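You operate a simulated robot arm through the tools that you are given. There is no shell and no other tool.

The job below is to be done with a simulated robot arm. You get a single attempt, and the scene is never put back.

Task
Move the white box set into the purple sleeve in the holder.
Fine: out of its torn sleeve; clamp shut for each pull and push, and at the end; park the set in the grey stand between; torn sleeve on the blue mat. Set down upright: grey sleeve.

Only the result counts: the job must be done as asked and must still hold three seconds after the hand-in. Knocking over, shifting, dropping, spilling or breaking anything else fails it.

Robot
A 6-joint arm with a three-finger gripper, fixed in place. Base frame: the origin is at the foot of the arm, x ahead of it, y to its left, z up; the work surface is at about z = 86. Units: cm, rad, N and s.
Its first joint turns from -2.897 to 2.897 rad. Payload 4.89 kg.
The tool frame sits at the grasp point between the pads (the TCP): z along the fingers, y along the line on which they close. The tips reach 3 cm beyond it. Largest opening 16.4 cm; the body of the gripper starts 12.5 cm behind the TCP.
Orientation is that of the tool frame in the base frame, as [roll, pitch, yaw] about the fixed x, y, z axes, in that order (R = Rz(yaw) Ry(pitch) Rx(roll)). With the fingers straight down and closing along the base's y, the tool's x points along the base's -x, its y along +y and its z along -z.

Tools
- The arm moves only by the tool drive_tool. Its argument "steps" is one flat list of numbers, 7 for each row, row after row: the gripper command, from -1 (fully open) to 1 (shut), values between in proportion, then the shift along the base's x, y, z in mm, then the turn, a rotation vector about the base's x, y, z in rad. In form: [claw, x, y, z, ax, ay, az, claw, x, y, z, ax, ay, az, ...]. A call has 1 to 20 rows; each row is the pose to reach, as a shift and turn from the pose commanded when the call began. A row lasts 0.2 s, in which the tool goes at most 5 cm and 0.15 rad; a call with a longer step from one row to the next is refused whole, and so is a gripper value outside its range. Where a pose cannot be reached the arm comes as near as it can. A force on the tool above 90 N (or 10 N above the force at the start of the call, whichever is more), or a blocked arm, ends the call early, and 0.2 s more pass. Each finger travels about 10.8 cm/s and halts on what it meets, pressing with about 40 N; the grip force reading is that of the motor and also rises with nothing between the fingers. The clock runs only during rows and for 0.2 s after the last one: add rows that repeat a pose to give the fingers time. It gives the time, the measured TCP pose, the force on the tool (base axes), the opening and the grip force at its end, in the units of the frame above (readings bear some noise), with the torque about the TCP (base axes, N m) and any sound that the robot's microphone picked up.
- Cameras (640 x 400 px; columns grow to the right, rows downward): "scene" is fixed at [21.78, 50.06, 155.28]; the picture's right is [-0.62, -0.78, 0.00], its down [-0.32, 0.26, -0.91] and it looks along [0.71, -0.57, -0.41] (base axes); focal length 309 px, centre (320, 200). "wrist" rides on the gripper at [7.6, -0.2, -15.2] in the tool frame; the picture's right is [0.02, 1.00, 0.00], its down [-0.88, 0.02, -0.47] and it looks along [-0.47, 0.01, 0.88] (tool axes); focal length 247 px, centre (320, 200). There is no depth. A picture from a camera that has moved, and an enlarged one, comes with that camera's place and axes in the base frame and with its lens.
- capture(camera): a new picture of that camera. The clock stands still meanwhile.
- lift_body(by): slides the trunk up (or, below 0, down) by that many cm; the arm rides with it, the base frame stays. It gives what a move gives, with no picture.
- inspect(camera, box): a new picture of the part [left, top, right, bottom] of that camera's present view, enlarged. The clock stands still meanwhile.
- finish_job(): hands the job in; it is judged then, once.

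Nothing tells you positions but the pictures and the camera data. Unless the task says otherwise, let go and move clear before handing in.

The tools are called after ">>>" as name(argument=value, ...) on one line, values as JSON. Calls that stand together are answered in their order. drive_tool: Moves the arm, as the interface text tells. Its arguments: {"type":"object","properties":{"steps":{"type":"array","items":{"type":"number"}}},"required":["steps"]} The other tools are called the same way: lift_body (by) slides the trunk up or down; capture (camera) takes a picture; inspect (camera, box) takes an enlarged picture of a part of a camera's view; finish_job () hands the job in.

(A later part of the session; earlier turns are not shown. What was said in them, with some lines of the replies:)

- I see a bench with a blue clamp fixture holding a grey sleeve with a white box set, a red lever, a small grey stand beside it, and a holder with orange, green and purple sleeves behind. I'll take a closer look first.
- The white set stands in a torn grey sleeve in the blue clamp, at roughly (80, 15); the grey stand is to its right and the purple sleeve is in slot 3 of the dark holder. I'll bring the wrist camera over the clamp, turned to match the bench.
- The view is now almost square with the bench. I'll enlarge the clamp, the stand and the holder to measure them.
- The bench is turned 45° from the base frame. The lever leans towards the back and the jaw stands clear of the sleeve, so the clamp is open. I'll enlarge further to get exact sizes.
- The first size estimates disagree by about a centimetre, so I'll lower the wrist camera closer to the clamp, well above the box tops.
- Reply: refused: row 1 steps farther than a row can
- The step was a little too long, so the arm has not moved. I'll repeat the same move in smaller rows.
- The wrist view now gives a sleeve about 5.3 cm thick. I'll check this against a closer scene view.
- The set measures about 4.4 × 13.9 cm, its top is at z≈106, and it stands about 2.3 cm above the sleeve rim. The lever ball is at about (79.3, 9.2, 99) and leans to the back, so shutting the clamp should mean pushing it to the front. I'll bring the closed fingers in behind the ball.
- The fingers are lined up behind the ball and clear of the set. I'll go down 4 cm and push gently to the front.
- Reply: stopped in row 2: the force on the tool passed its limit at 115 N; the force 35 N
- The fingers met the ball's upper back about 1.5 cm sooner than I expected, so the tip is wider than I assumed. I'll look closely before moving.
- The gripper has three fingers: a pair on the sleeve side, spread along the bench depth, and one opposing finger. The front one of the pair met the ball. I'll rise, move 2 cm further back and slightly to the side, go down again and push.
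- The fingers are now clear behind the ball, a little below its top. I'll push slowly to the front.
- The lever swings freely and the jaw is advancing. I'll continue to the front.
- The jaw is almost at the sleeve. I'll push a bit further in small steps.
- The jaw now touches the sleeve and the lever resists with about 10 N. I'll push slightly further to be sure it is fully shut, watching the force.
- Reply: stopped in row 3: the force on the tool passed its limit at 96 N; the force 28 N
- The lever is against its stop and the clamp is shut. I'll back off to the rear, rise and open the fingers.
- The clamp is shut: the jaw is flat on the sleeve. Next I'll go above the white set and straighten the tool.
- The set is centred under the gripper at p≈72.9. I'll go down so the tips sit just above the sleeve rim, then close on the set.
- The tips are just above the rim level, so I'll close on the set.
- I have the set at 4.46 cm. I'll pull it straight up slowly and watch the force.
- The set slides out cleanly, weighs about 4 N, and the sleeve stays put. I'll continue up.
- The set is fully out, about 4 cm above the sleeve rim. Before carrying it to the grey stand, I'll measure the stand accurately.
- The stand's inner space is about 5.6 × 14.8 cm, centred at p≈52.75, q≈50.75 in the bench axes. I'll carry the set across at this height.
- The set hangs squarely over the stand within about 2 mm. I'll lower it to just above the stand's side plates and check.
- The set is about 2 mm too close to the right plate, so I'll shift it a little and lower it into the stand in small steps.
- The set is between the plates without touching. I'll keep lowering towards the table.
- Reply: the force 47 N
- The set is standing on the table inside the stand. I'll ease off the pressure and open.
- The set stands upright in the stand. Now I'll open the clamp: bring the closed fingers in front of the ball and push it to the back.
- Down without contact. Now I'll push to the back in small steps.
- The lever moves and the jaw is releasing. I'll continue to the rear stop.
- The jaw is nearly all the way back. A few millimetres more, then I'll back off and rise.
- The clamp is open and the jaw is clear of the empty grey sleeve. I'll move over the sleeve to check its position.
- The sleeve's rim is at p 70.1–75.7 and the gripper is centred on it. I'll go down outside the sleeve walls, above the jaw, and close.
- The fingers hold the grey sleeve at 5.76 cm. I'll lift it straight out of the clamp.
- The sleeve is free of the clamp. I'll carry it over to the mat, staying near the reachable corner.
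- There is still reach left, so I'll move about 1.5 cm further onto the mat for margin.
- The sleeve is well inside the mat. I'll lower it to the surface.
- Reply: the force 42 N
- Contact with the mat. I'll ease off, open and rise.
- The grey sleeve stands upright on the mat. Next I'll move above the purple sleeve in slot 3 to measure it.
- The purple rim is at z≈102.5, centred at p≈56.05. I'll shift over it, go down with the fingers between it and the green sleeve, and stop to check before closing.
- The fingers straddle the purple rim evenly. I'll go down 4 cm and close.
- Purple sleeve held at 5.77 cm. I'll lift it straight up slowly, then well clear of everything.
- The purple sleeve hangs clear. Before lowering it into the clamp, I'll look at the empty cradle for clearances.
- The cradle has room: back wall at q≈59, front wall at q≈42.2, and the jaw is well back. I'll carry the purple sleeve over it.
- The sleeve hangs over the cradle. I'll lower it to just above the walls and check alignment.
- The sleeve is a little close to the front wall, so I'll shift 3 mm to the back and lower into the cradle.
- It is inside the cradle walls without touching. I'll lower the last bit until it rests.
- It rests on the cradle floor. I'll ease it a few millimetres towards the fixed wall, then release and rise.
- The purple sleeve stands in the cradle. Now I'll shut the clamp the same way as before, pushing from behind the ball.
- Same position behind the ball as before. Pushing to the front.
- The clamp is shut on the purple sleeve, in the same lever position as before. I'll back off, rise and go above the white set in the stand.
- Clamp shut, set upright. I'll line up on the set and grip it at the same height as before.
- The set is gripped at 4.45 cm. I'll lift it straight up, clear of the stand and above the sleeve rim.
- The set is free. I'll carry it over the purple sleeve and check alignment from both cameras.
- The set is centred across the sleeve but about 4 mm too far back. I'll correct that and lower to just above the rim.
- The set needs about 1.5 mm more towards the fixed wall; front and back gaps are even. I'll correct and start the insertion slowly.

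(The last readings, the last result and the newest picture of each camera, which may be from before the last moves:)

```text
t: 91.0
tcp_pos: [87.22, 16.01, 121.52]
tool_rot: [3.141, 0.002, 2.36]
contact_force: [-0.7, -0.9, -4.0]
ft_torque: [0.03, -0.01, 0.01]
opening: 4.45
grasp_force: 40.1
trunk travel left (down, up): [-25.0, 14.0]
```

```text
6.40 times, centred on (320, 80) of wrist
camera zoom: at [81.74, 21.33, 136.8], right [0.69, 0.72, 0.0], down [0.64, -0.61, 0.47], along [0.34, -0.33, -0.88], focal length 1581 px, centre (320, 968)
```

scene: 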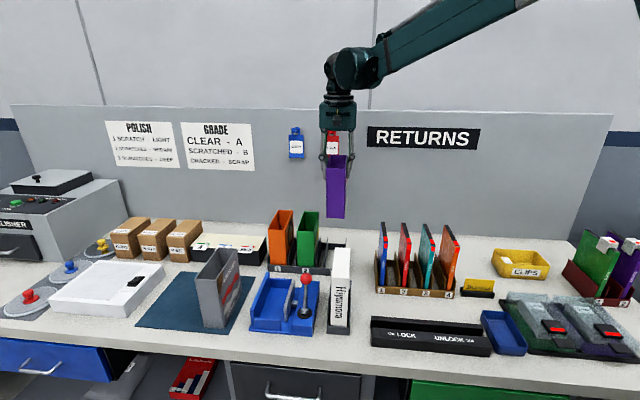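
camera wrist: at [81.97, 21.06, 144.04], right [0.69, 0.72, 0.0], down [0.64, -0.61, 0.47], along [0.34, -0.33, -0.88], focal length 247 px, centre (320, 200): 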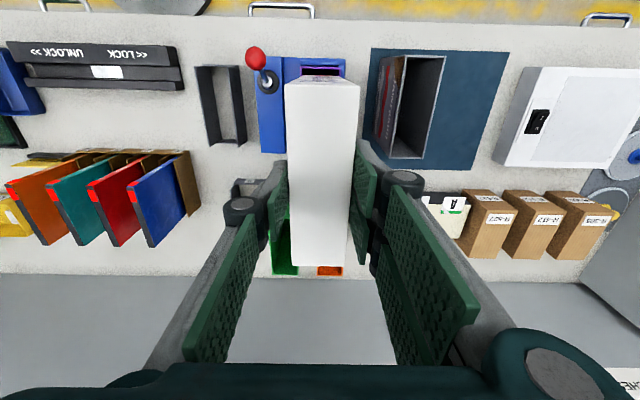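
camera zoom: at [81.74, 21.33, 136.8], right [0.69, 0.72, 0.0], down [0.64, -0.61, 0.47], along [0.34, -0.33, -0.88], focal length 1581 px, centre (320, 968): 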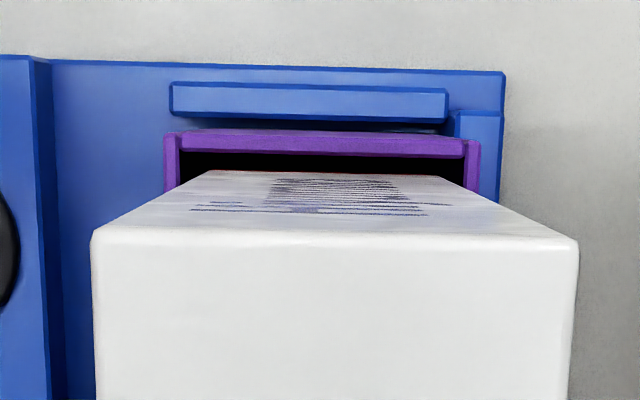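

The set is entering without contact. I'll continue down in moderate steps.

>>> drive_tool(steps=[1, 0, 0, -7, 0, 0, 0, 1, 0, 0, -14, 0, 0, 0, 1, 0, 0, -21, 0, 0, 0, 1, 0, 0, -28, 0, 0, 0, 1, 0, 0, -35, 0, 0, 0, 1, 0, 0, -42, 0, 0, 0, 1, 0, 0, -49, 0, 0, 0])

>>> inspect(camera="scene", box=[235, 200, 335, 340])

>>> inspect(camera="wrist", box=[260, 50, 380, 130])

```text
t: 92.6
tcp_pos: [87.31, 16.09, 116.44]
tool_rot: [3.141, 0.003, 2.358]
contact_force: [-0.5, 0.8, -3.8]
ft_torque: [0.02, 0.0, -0.04]
opening: 4.47
grasp_force: 39.7
trunk travel left (down, up): [-25.0, 14.0]
```

```text
2.86 times, centred on (285, 270) of scene
camera zoom: at [21.78, 50.06, 155.28], right [-0.62, -0.78, 0.0], down [-0.32, 0.26, -0.91], along [0.71, -0.57, -0.41], focal length 884 px, centre (420, 0)
```

zoom: 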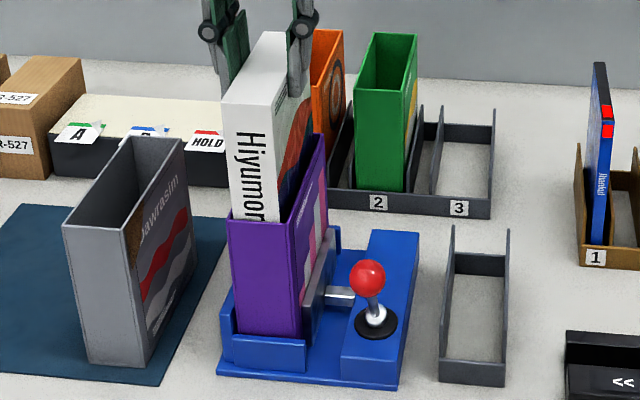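

```text
5.00 times, centred on (320, 90) of wrist
camera zoom: at [81.74, 21.45, 131.82], right [0.69, 0.72, 0.0], down [0.64, -0.61, 0.47], along [0.34, -0.33, -0.88], focal length 1235 px, centre (320, 750)
```

zoom: 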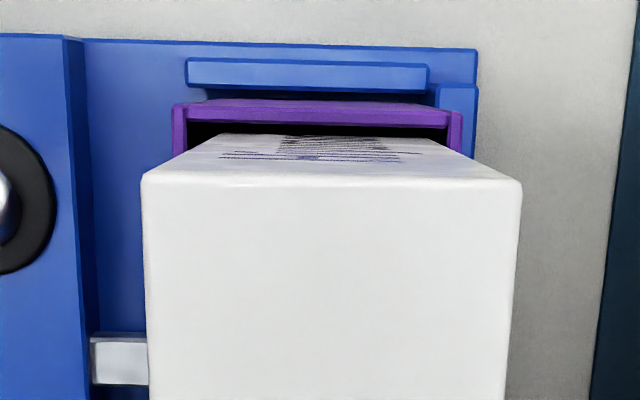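

Going in freely. I'll continue to just above the bottom.

>>> drive_tool(steps=[1, 0, 0, -7, 0, 0, 0, 1, 0, 0, -14, 0, 0, 0, 1, 0, 0, -21, 0, 0, 0, 1, 0, 0, -28, 0, 0, 0, 1, 0, 0, -35, 0, 0, 0, 1, 0, 0, -42, 0, 0, 0, 1, 0, 0, -49, 0, 0, 0, 1, 0, 0, -56, 0, 0, 0, 1, 0, 0, -63, 0, 0, 0, 1, 0, 0, -70, 0, 0, 0, 1, 0, 0, -76, 0, 0, 0])

>>> inspect(camera="scene", box=[245, 200, 315, 300])

>>> capture(camera="wrist")

```text
t: 95.0
tcp_pos: [87.43, 16.24, 109.0]
tool_rot: [-3.14, 0.001, 2.357]
contact_force: [-0.5, -0.2, -2.8]
ft_torque: [-0.02, -0.02, 0.0]
opening: 4.47
grasp_force: 39.7
trunk travel left (down, up): [-25.0, 14.0]
```

```text
4.00 times, centred on (280, 250) of scene
camera zoom: at [21.78, 50.06, 155.28], right [-0.62, -0.78, 0.0], down [-0.32, 0.26, -0.91], along [0.71, -0.57, -0.41], focal length 1237 px, centre (480, 0)
```

zoom: 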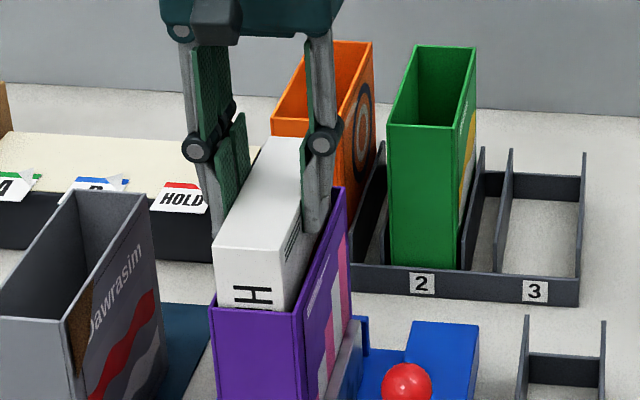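

```text
taken
camera wrist: at [81.71, 21.47, 124.23], right [0.69, 0.72, 0.0], down [0.64, -0.61, 0.47], along [0.34, -0.33, -0.88], focal length 247 px, centre (320, 200)
```

wrist: 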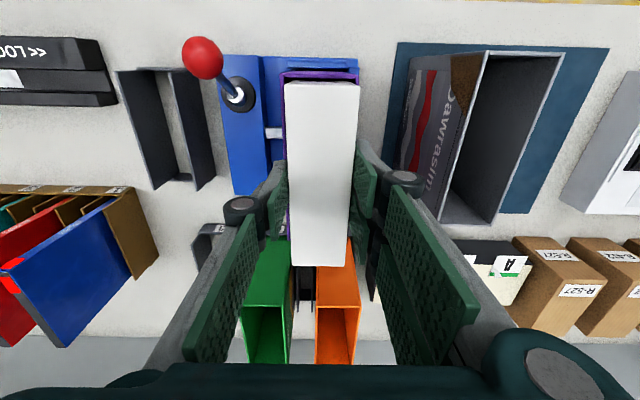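

>>> drive_tool(steps=[1, 0, 0, -4, 0, 0, 0, 1, 0, 0, -8, 0, 0, 0, 1, 0, 0, -12, 0, 0, 0, 1, 0, 0, -14, 0, 0, 0])

>>> inspect(camera="scene", box=[245, 220, 305, 290])

```text
t: 96.0
tcp_pos: [87.29, 16.11, 107.54]
tool_rot: [3.141, 0.002, 2.359]
contact_force: [0.2, 0.4, -4.4]
ft_torque: [-0.01, -0.01, 0.01]
opening: 4.47
grasp_force: 39.7
trunk travel left (down, up): [-25.0, 14.0]
```

```text
5.71 times, centred on (275, 255) of scene
camera zoom: at [21.78, 50.06, 155.28], right [-0.62, -0.78, 0.0], down [-0.32, 0.26, -0.91], along [0.71, -0.57, -0.41], focal length 1767 px, centre (577, -114)
```

zoom: 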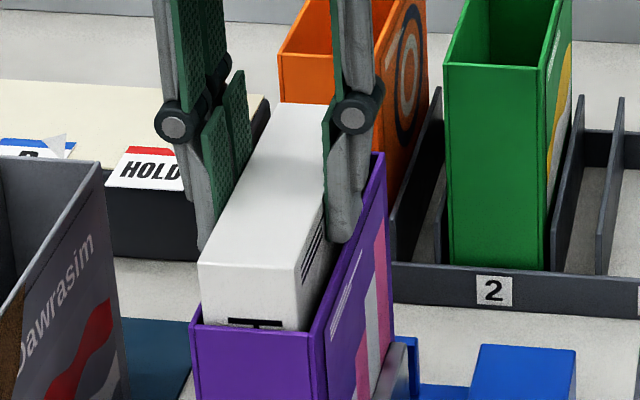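

>>> drive_tool(steps=[1, 0, 0, -2, 0, 0, 0, 1, 0, 0, -4, 0, 0, 0])

```text
t: 96.6
tcp_pos: [87.26, 16.04, 107.14]
tool_rot: [3.141, 0.001, 2.359]
contact_force: [-1.2, -0.2, -5.0]
ft_torque: [0.01, -0.02, 0.0]
opening: 4.45
grasp_force: 39.5
trunk travel left (down, up): [-25.0, 14.0]
```

>>> drive_tool(steps=[1, 0, 0, -2, 0, 0, 0, 1, 0, 0, -3, 0, 0, 0])

>>> inspect(camera="scene", box=[245, 220, 305, 290])

```text
t: 97.2
tcp_pos: [87.3, 16.14, 106.81]
tool_rot: [3.141, 0.002, 2.357]
contact_force: [-0.3, -1.2, 3.7]
ft_torque: [0.01, -0.12, 0.0]
opening: 4.46
grasp_force: 39.9
trunk travel left (down, up): [-25.0, 14.0]
```

```text
5.71 times, centred on (275, 255) of scene
camera zoom: at [21.78, 50.06, 155.28], right [-0.62, -0.78, 0.0], down [-0.32, 0.26, -0.91], along [0.71, -0.57, -0.41], focal length 1767 px, centre (577, -114)
```

zoom: 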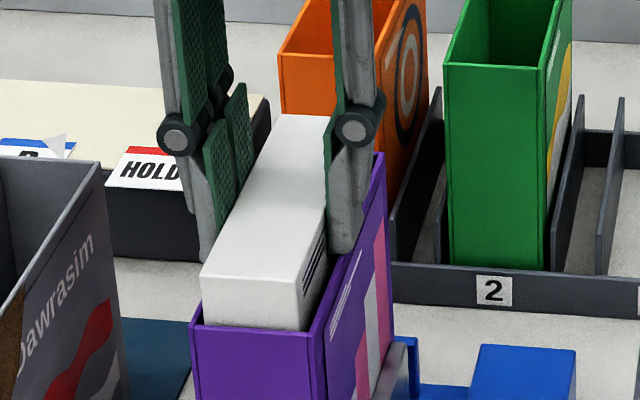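

The weight has come off, so the set is at or very near the bottom. I'll ease off, release, rise and check how far it stands out.

>>> drive_tool(steps=[1, 0, 0, 1, 0, 0, 0, 0.6, 0, 0, 1, 0, 0, 0, 0.2, 0, 0, 2, 0, 0, 0, 0, 0, 0, 2, 0, 0, 0, 0, 0, 0, 2, 0, 0, 0, 0, 0, 0, 40, 0, 0, 0, 0, 0, 0, 80, 0, 0, 0, 0, 0, 0, 120, 0, 0, 0, 0, 0, 0, 150, 0, 0, 0])

>>> inspect(camera="scene", box=[245, 220, 325, 340])

>>> capture(camera="wrist")

>>> inspect(camera="scene", box=[250, 232, 300, 282])

```text
t: 99.2
tcp_pos: [87.42, 16.1, 121.9]
tool_rot: [-3.14, 0.001, 2.358]
contact_force: [0.5, 0.1, 0.5]
ft_torque: [-0.02, 0.07, 0.03]
opening: 8.16
grasp_force: 0.2
trunk travel left (down, up): [-25.0, 14.0]
```

```text
3.33 times, centred on (285, 280) of scene
camera zoom: at [21.78, 50.06, 155.28], right [-0.62, -0.78, 0.0], down [-0.32, 0.26, -0.91], along [0.71, -0.57, -0.41], focal length 1031 px, centre (437, -67)
```

zoom: 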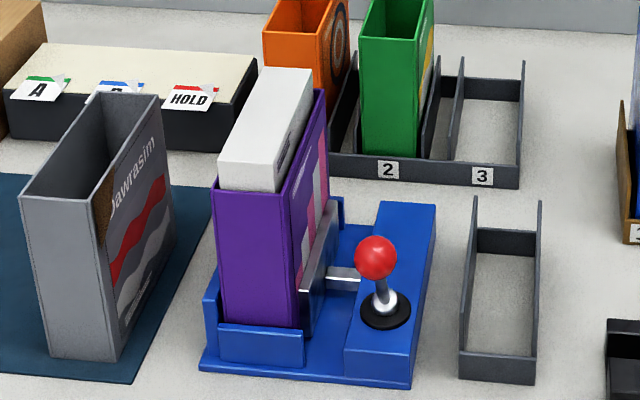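

```text
taken
camera wrist: at [81.83, 21.31, 137.23], right [0.69, 0.72, 0.0], down [0.64, -0.61, 0.47], along [0.34, -0.33, -0.88], focal length 247 px, centre (320, 200)
```

wrist: 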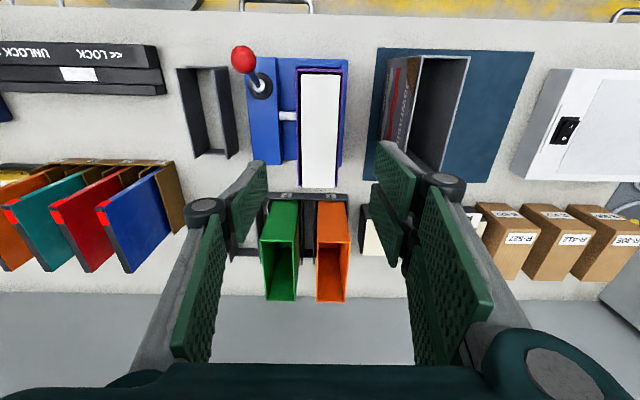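

```text
8.00 times, centred on (275, 257) of scene
camera zoom: at [21.78, 50.06, 155.28], right [-0.62, -0.78, 0.0], down [-0.32, 0.26, -0.91], along [0.71, -0.57, -0.41], focal length 2474 px, centre (680, -256)
```

zoom: 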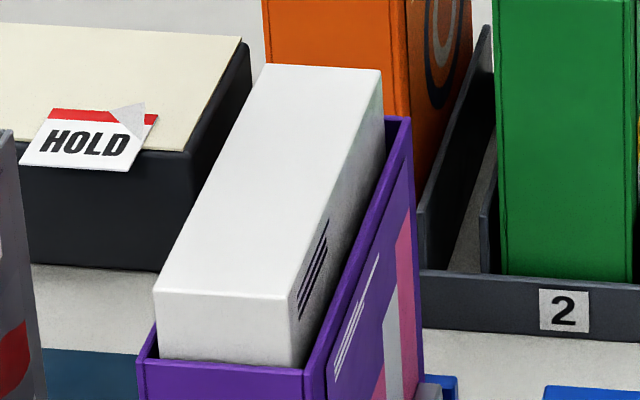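

The set stands out as much as it did in the old sleeve, so it looks seated. I'll confirm with a gentle press from above with closed fingers.

>>> drive_tool(steps=[0.4, 0, 0, 0, 0, 0, 0, 0.8, 0, 0, 0, 0, 0, 0, 1, 0, 0, 0, 0, 0, 0, 1, 0, 0, 0, 0, 0, 0, 1, 0, 0, -35, 0, 0, 0, 1, 0, 0, -70, 0, 0, 0, 1, 0, 0, -100, 0, 0, 0, 1, 0, 0, -115, 0, 0, 0, 1, 0, 0, -120, 0, 0, 0])

>>> drive_tool(steps=[1, 0, 0, -2, 0, 0, 0, 1, 0, 0, -4, 0, 0, 0, 1, 0, 0, -6, 0, 0, 0])

```text
t: 101.2
tcp_pos: [87.25, 16.04, 109.79]
tool_rot: [-3.142, 0.001, 2.358]
contact_force: [-0.5, 0.6, -1.0]
ft_torque: [-0.01, 0.01, 0.0]
opening: 0.01
grasp_force: 40.2
trunk travel left (down, up): [-25.0, 14.0]
```

```text
t: 102.0
tcp_pos: [87.25, 16.15, 109.21]
tool_rot: [3.141, 0.002, 2.358]
contact_force: [-0.3, 0.3, -0.6]
ft_torque: [-0.01, -0.02, 0.04]
opening: 0.0
grasp_force: 40.3
trunk travel left (down, up): [-25.0, 14.0]
```

>>> drive_tool(steps=[1, 0, 0, -2, 0, 0, 0, 1, 0, 0, -3, 0, 0, 0])

```text
t: 102.6
tcp_pos: [87.18, 16.13, 108.93]
tool_rot: [3.141, 0.004, 2.357]
contact_force: [1.3, -0.4, 17.0]
ft_torque: [0.03, -0.06, -0.01]
opening: 0.61
grasp_force: 40.0
trunk travel left (down, up): [-25.0, 14.0]
```

>>> drive_tool(steps=[1, 0, 0, -1, 0, 0, 0, 1, 0, 0, -2, 0, 0, 0])

>>> drive_tool(steps=[1, 0, 0, 15, 0, 0, 0, 1, 0, 0, 50, 0, 0, 0, 1, 0, 0, 95, 0, 0, 0, 1, 0, 0, 140, 0, 0, 0, 0.5, -40, 0, 180, 0, 0, 0, 0, -80, 0, 200, 0, 0, 0, 0, -120, 0, 200, 0, 0, 0, 0, -160, 0, 200, 0, 0, 0, 0, -200, 0, 200, 0, 0, 0])

>>> capture(camera="scene")

>>> inspect(camera="scene", box=[190, 220, 360, 340])

>>> inspect(camera="scene", box=[265, 270, 325, 335])

>>> capture(camera="wrist")

```text
t: 103.2
tcp_pos: [87.11, 16.13, 108.96]
tool_rot: [3.14, 0.002, 2.359]
contact_force: [4.1, -1.3, 46.0]
ft_torque: [0.06, -0.15, -0.01]
opening: 0.58
grasp_force: 40.1
trunk travel left (down, up): [-25.0, 14.0]
```

```text
refused: row 5 steps farther than a row can; nothing moved
```

```text
taken
```

scene: 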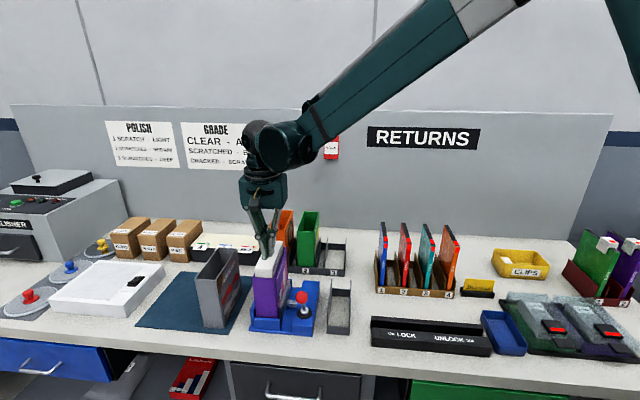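

```text
3.33 times, centred on (275, 280) of scene
camera zoom: at [21.78, 50.06, 155.28], right [-0.62, -0.78, 0.0], down [-0.32, 0.26, -0.91], along [0.71, -0.57, -0.41], focal length 1031 px, centre (470, -67)
```

zoom: 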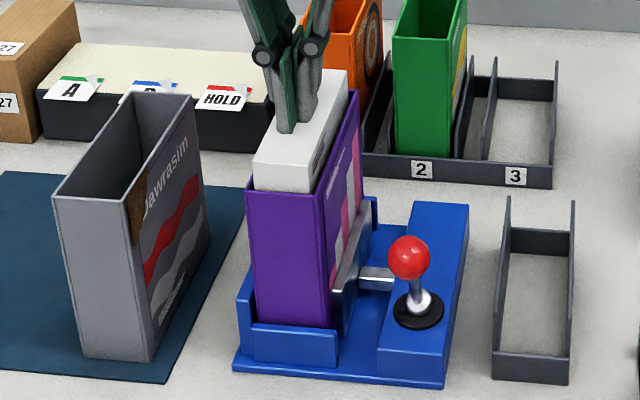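

```text
6.15 times, centred on (295, 302) of scene
camera zoom: at [21.78, 50.06, 155.28], right [-0.62, -0.78, 0.0], down [-0.32, 0.26, -0.91], along [0.71, -0.57, -0.41], focal length 1903 px, centre (474, -431)
```

zoom: 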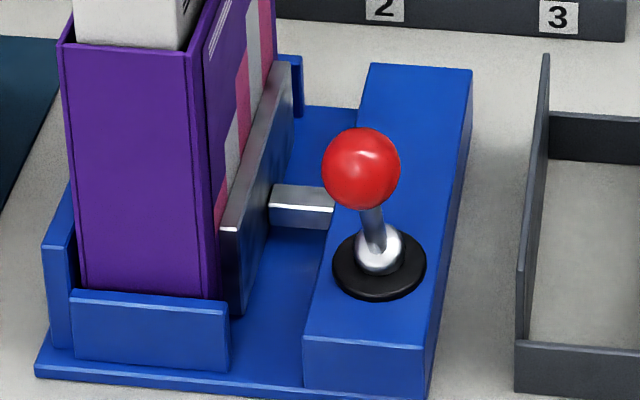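

```text
taken
camera wrist: at [81.55, 21.35, 124.25], right [0.69, 0.72, 0.0], down [0.64, -0.61, 0.47], along [0.34, -0.33, -0.88], focal length 247 px, centre (320, 200)
```

wrist: 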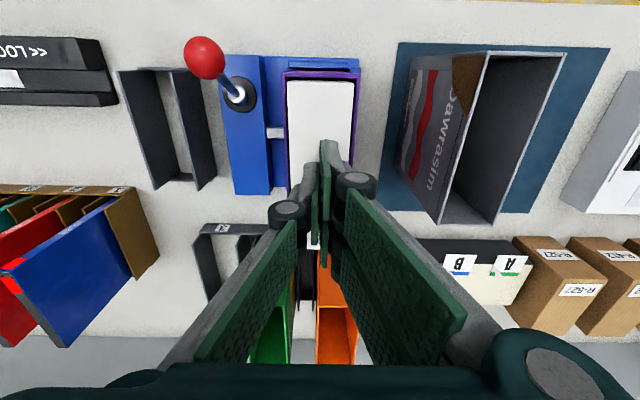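

The set is fully seated: 46 N with no further movement. The clamp is still shut on the purple sleeve. I'll rise and move clear.

>>> drive_tool(steps=[1, 0, 0, 15, 0, 0, 0, 1, 0, 0, 50, 0, 0, 0, 1, 0, 0, 95, 0, 0, 0, 1, 0, 0, 140, 0, 0, 0, 1, 0, 0, 180, 0, 0, 0, 1, 0, 0, 200, 0, 0, 0, 0.5, -40, 0, 200, 0, 0, 0, 0, -80, 0, 200, 0, 0, 0, 0, -120, 0, 200, 0, 0, 0, 0, -160, 0, 200, 0, 0, 0, 0, -160, 0, 200, 0, 0, 0])

>>> capture(camera="scene")

>>> inspect(camera="scene", box=[190, 220, 360, 340])

>>> capture(camera="wrist")

```text
t: 105.6
tcp_pos: [71.3, 16.06, 128.71]
tool_rot: [3.142, 0.001, 2.357]
contact_force: [-0.9, -1.2, -0.9]
ft_torque: [0.0, -0.15, -0.01]
opening: 8.22
grasp_force: 0.0
trunk travel left (down, up): [-25.0, 14.0]
```

```text
taken
```

scene: 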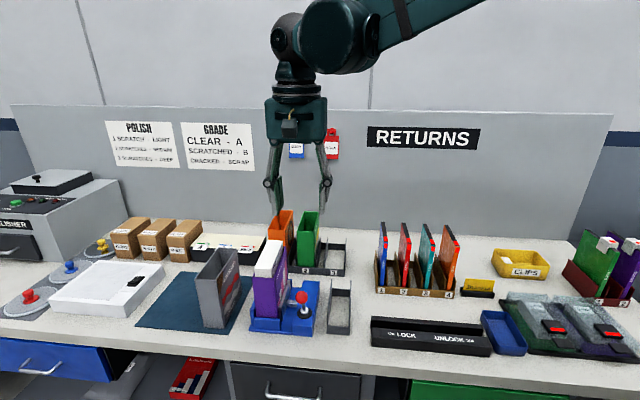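

```text
3.33 times, centred on (275, 280) of scene
camera zoom: at [21.78, 50.06, 155.28], right [-0.62, -0.78, 0.0], down [-0.32, 0.26, -0.91], along [0.71, -0.57, -0.41], focal length 1031 px, centre (470, -67)
```

zoom: 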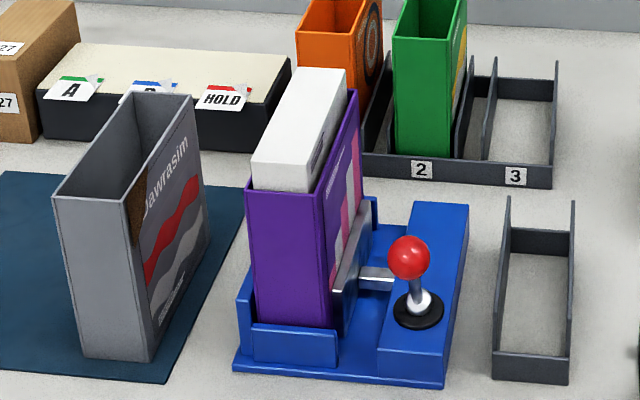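

```text
taken
camera wrist: at [65.65, 21.49, 143.92], right [0.69, 0.72, 0.0], down [0.64, -0.61, 0.47], along [0.34, -0.33, -0.88], focal length 247 px, centre (320, 200)
```

wrist: 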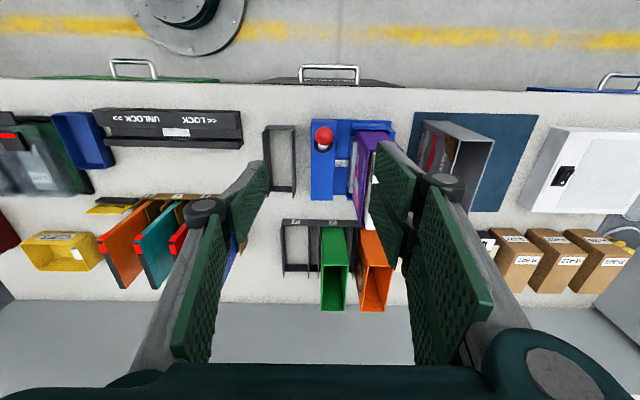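

The white set is fully seated in the purple sleeve, and the clamp is shut on it. The grey sleeve stands upright on the blue mat, the stand is empty, nothing else has moved and the arm is clear. I'm handing in.

>>> finish_job()

```text
The job is handed in.
```

The white box set is now in the purple sleeve, and I have handed the job in. I have no result from the judging.

- **Set:** I pulled it from the torn grey sleeve with the clamp shut and parked it in the grey stand. I then pushed it into the purple sleeve with the clamp shut again. A 46 N press from above did not move it any further.
- **Grey sleeve:** it stands upright on the blue mat.
- **Clamp:** it is shut on the purple sleeve.
- **Other items:** nothing else appears to have moved in the last pictures, and the arm is clear. Early on, the fingers bumped the clamp lever's ball once while lining up behind it, with no visible effect.

I read "the purple sleeve in the holder" as saying where that sleeve started. So I left it in the clamp and did not return it to slot 3. If you wanted it back in the holder, that part is not done.
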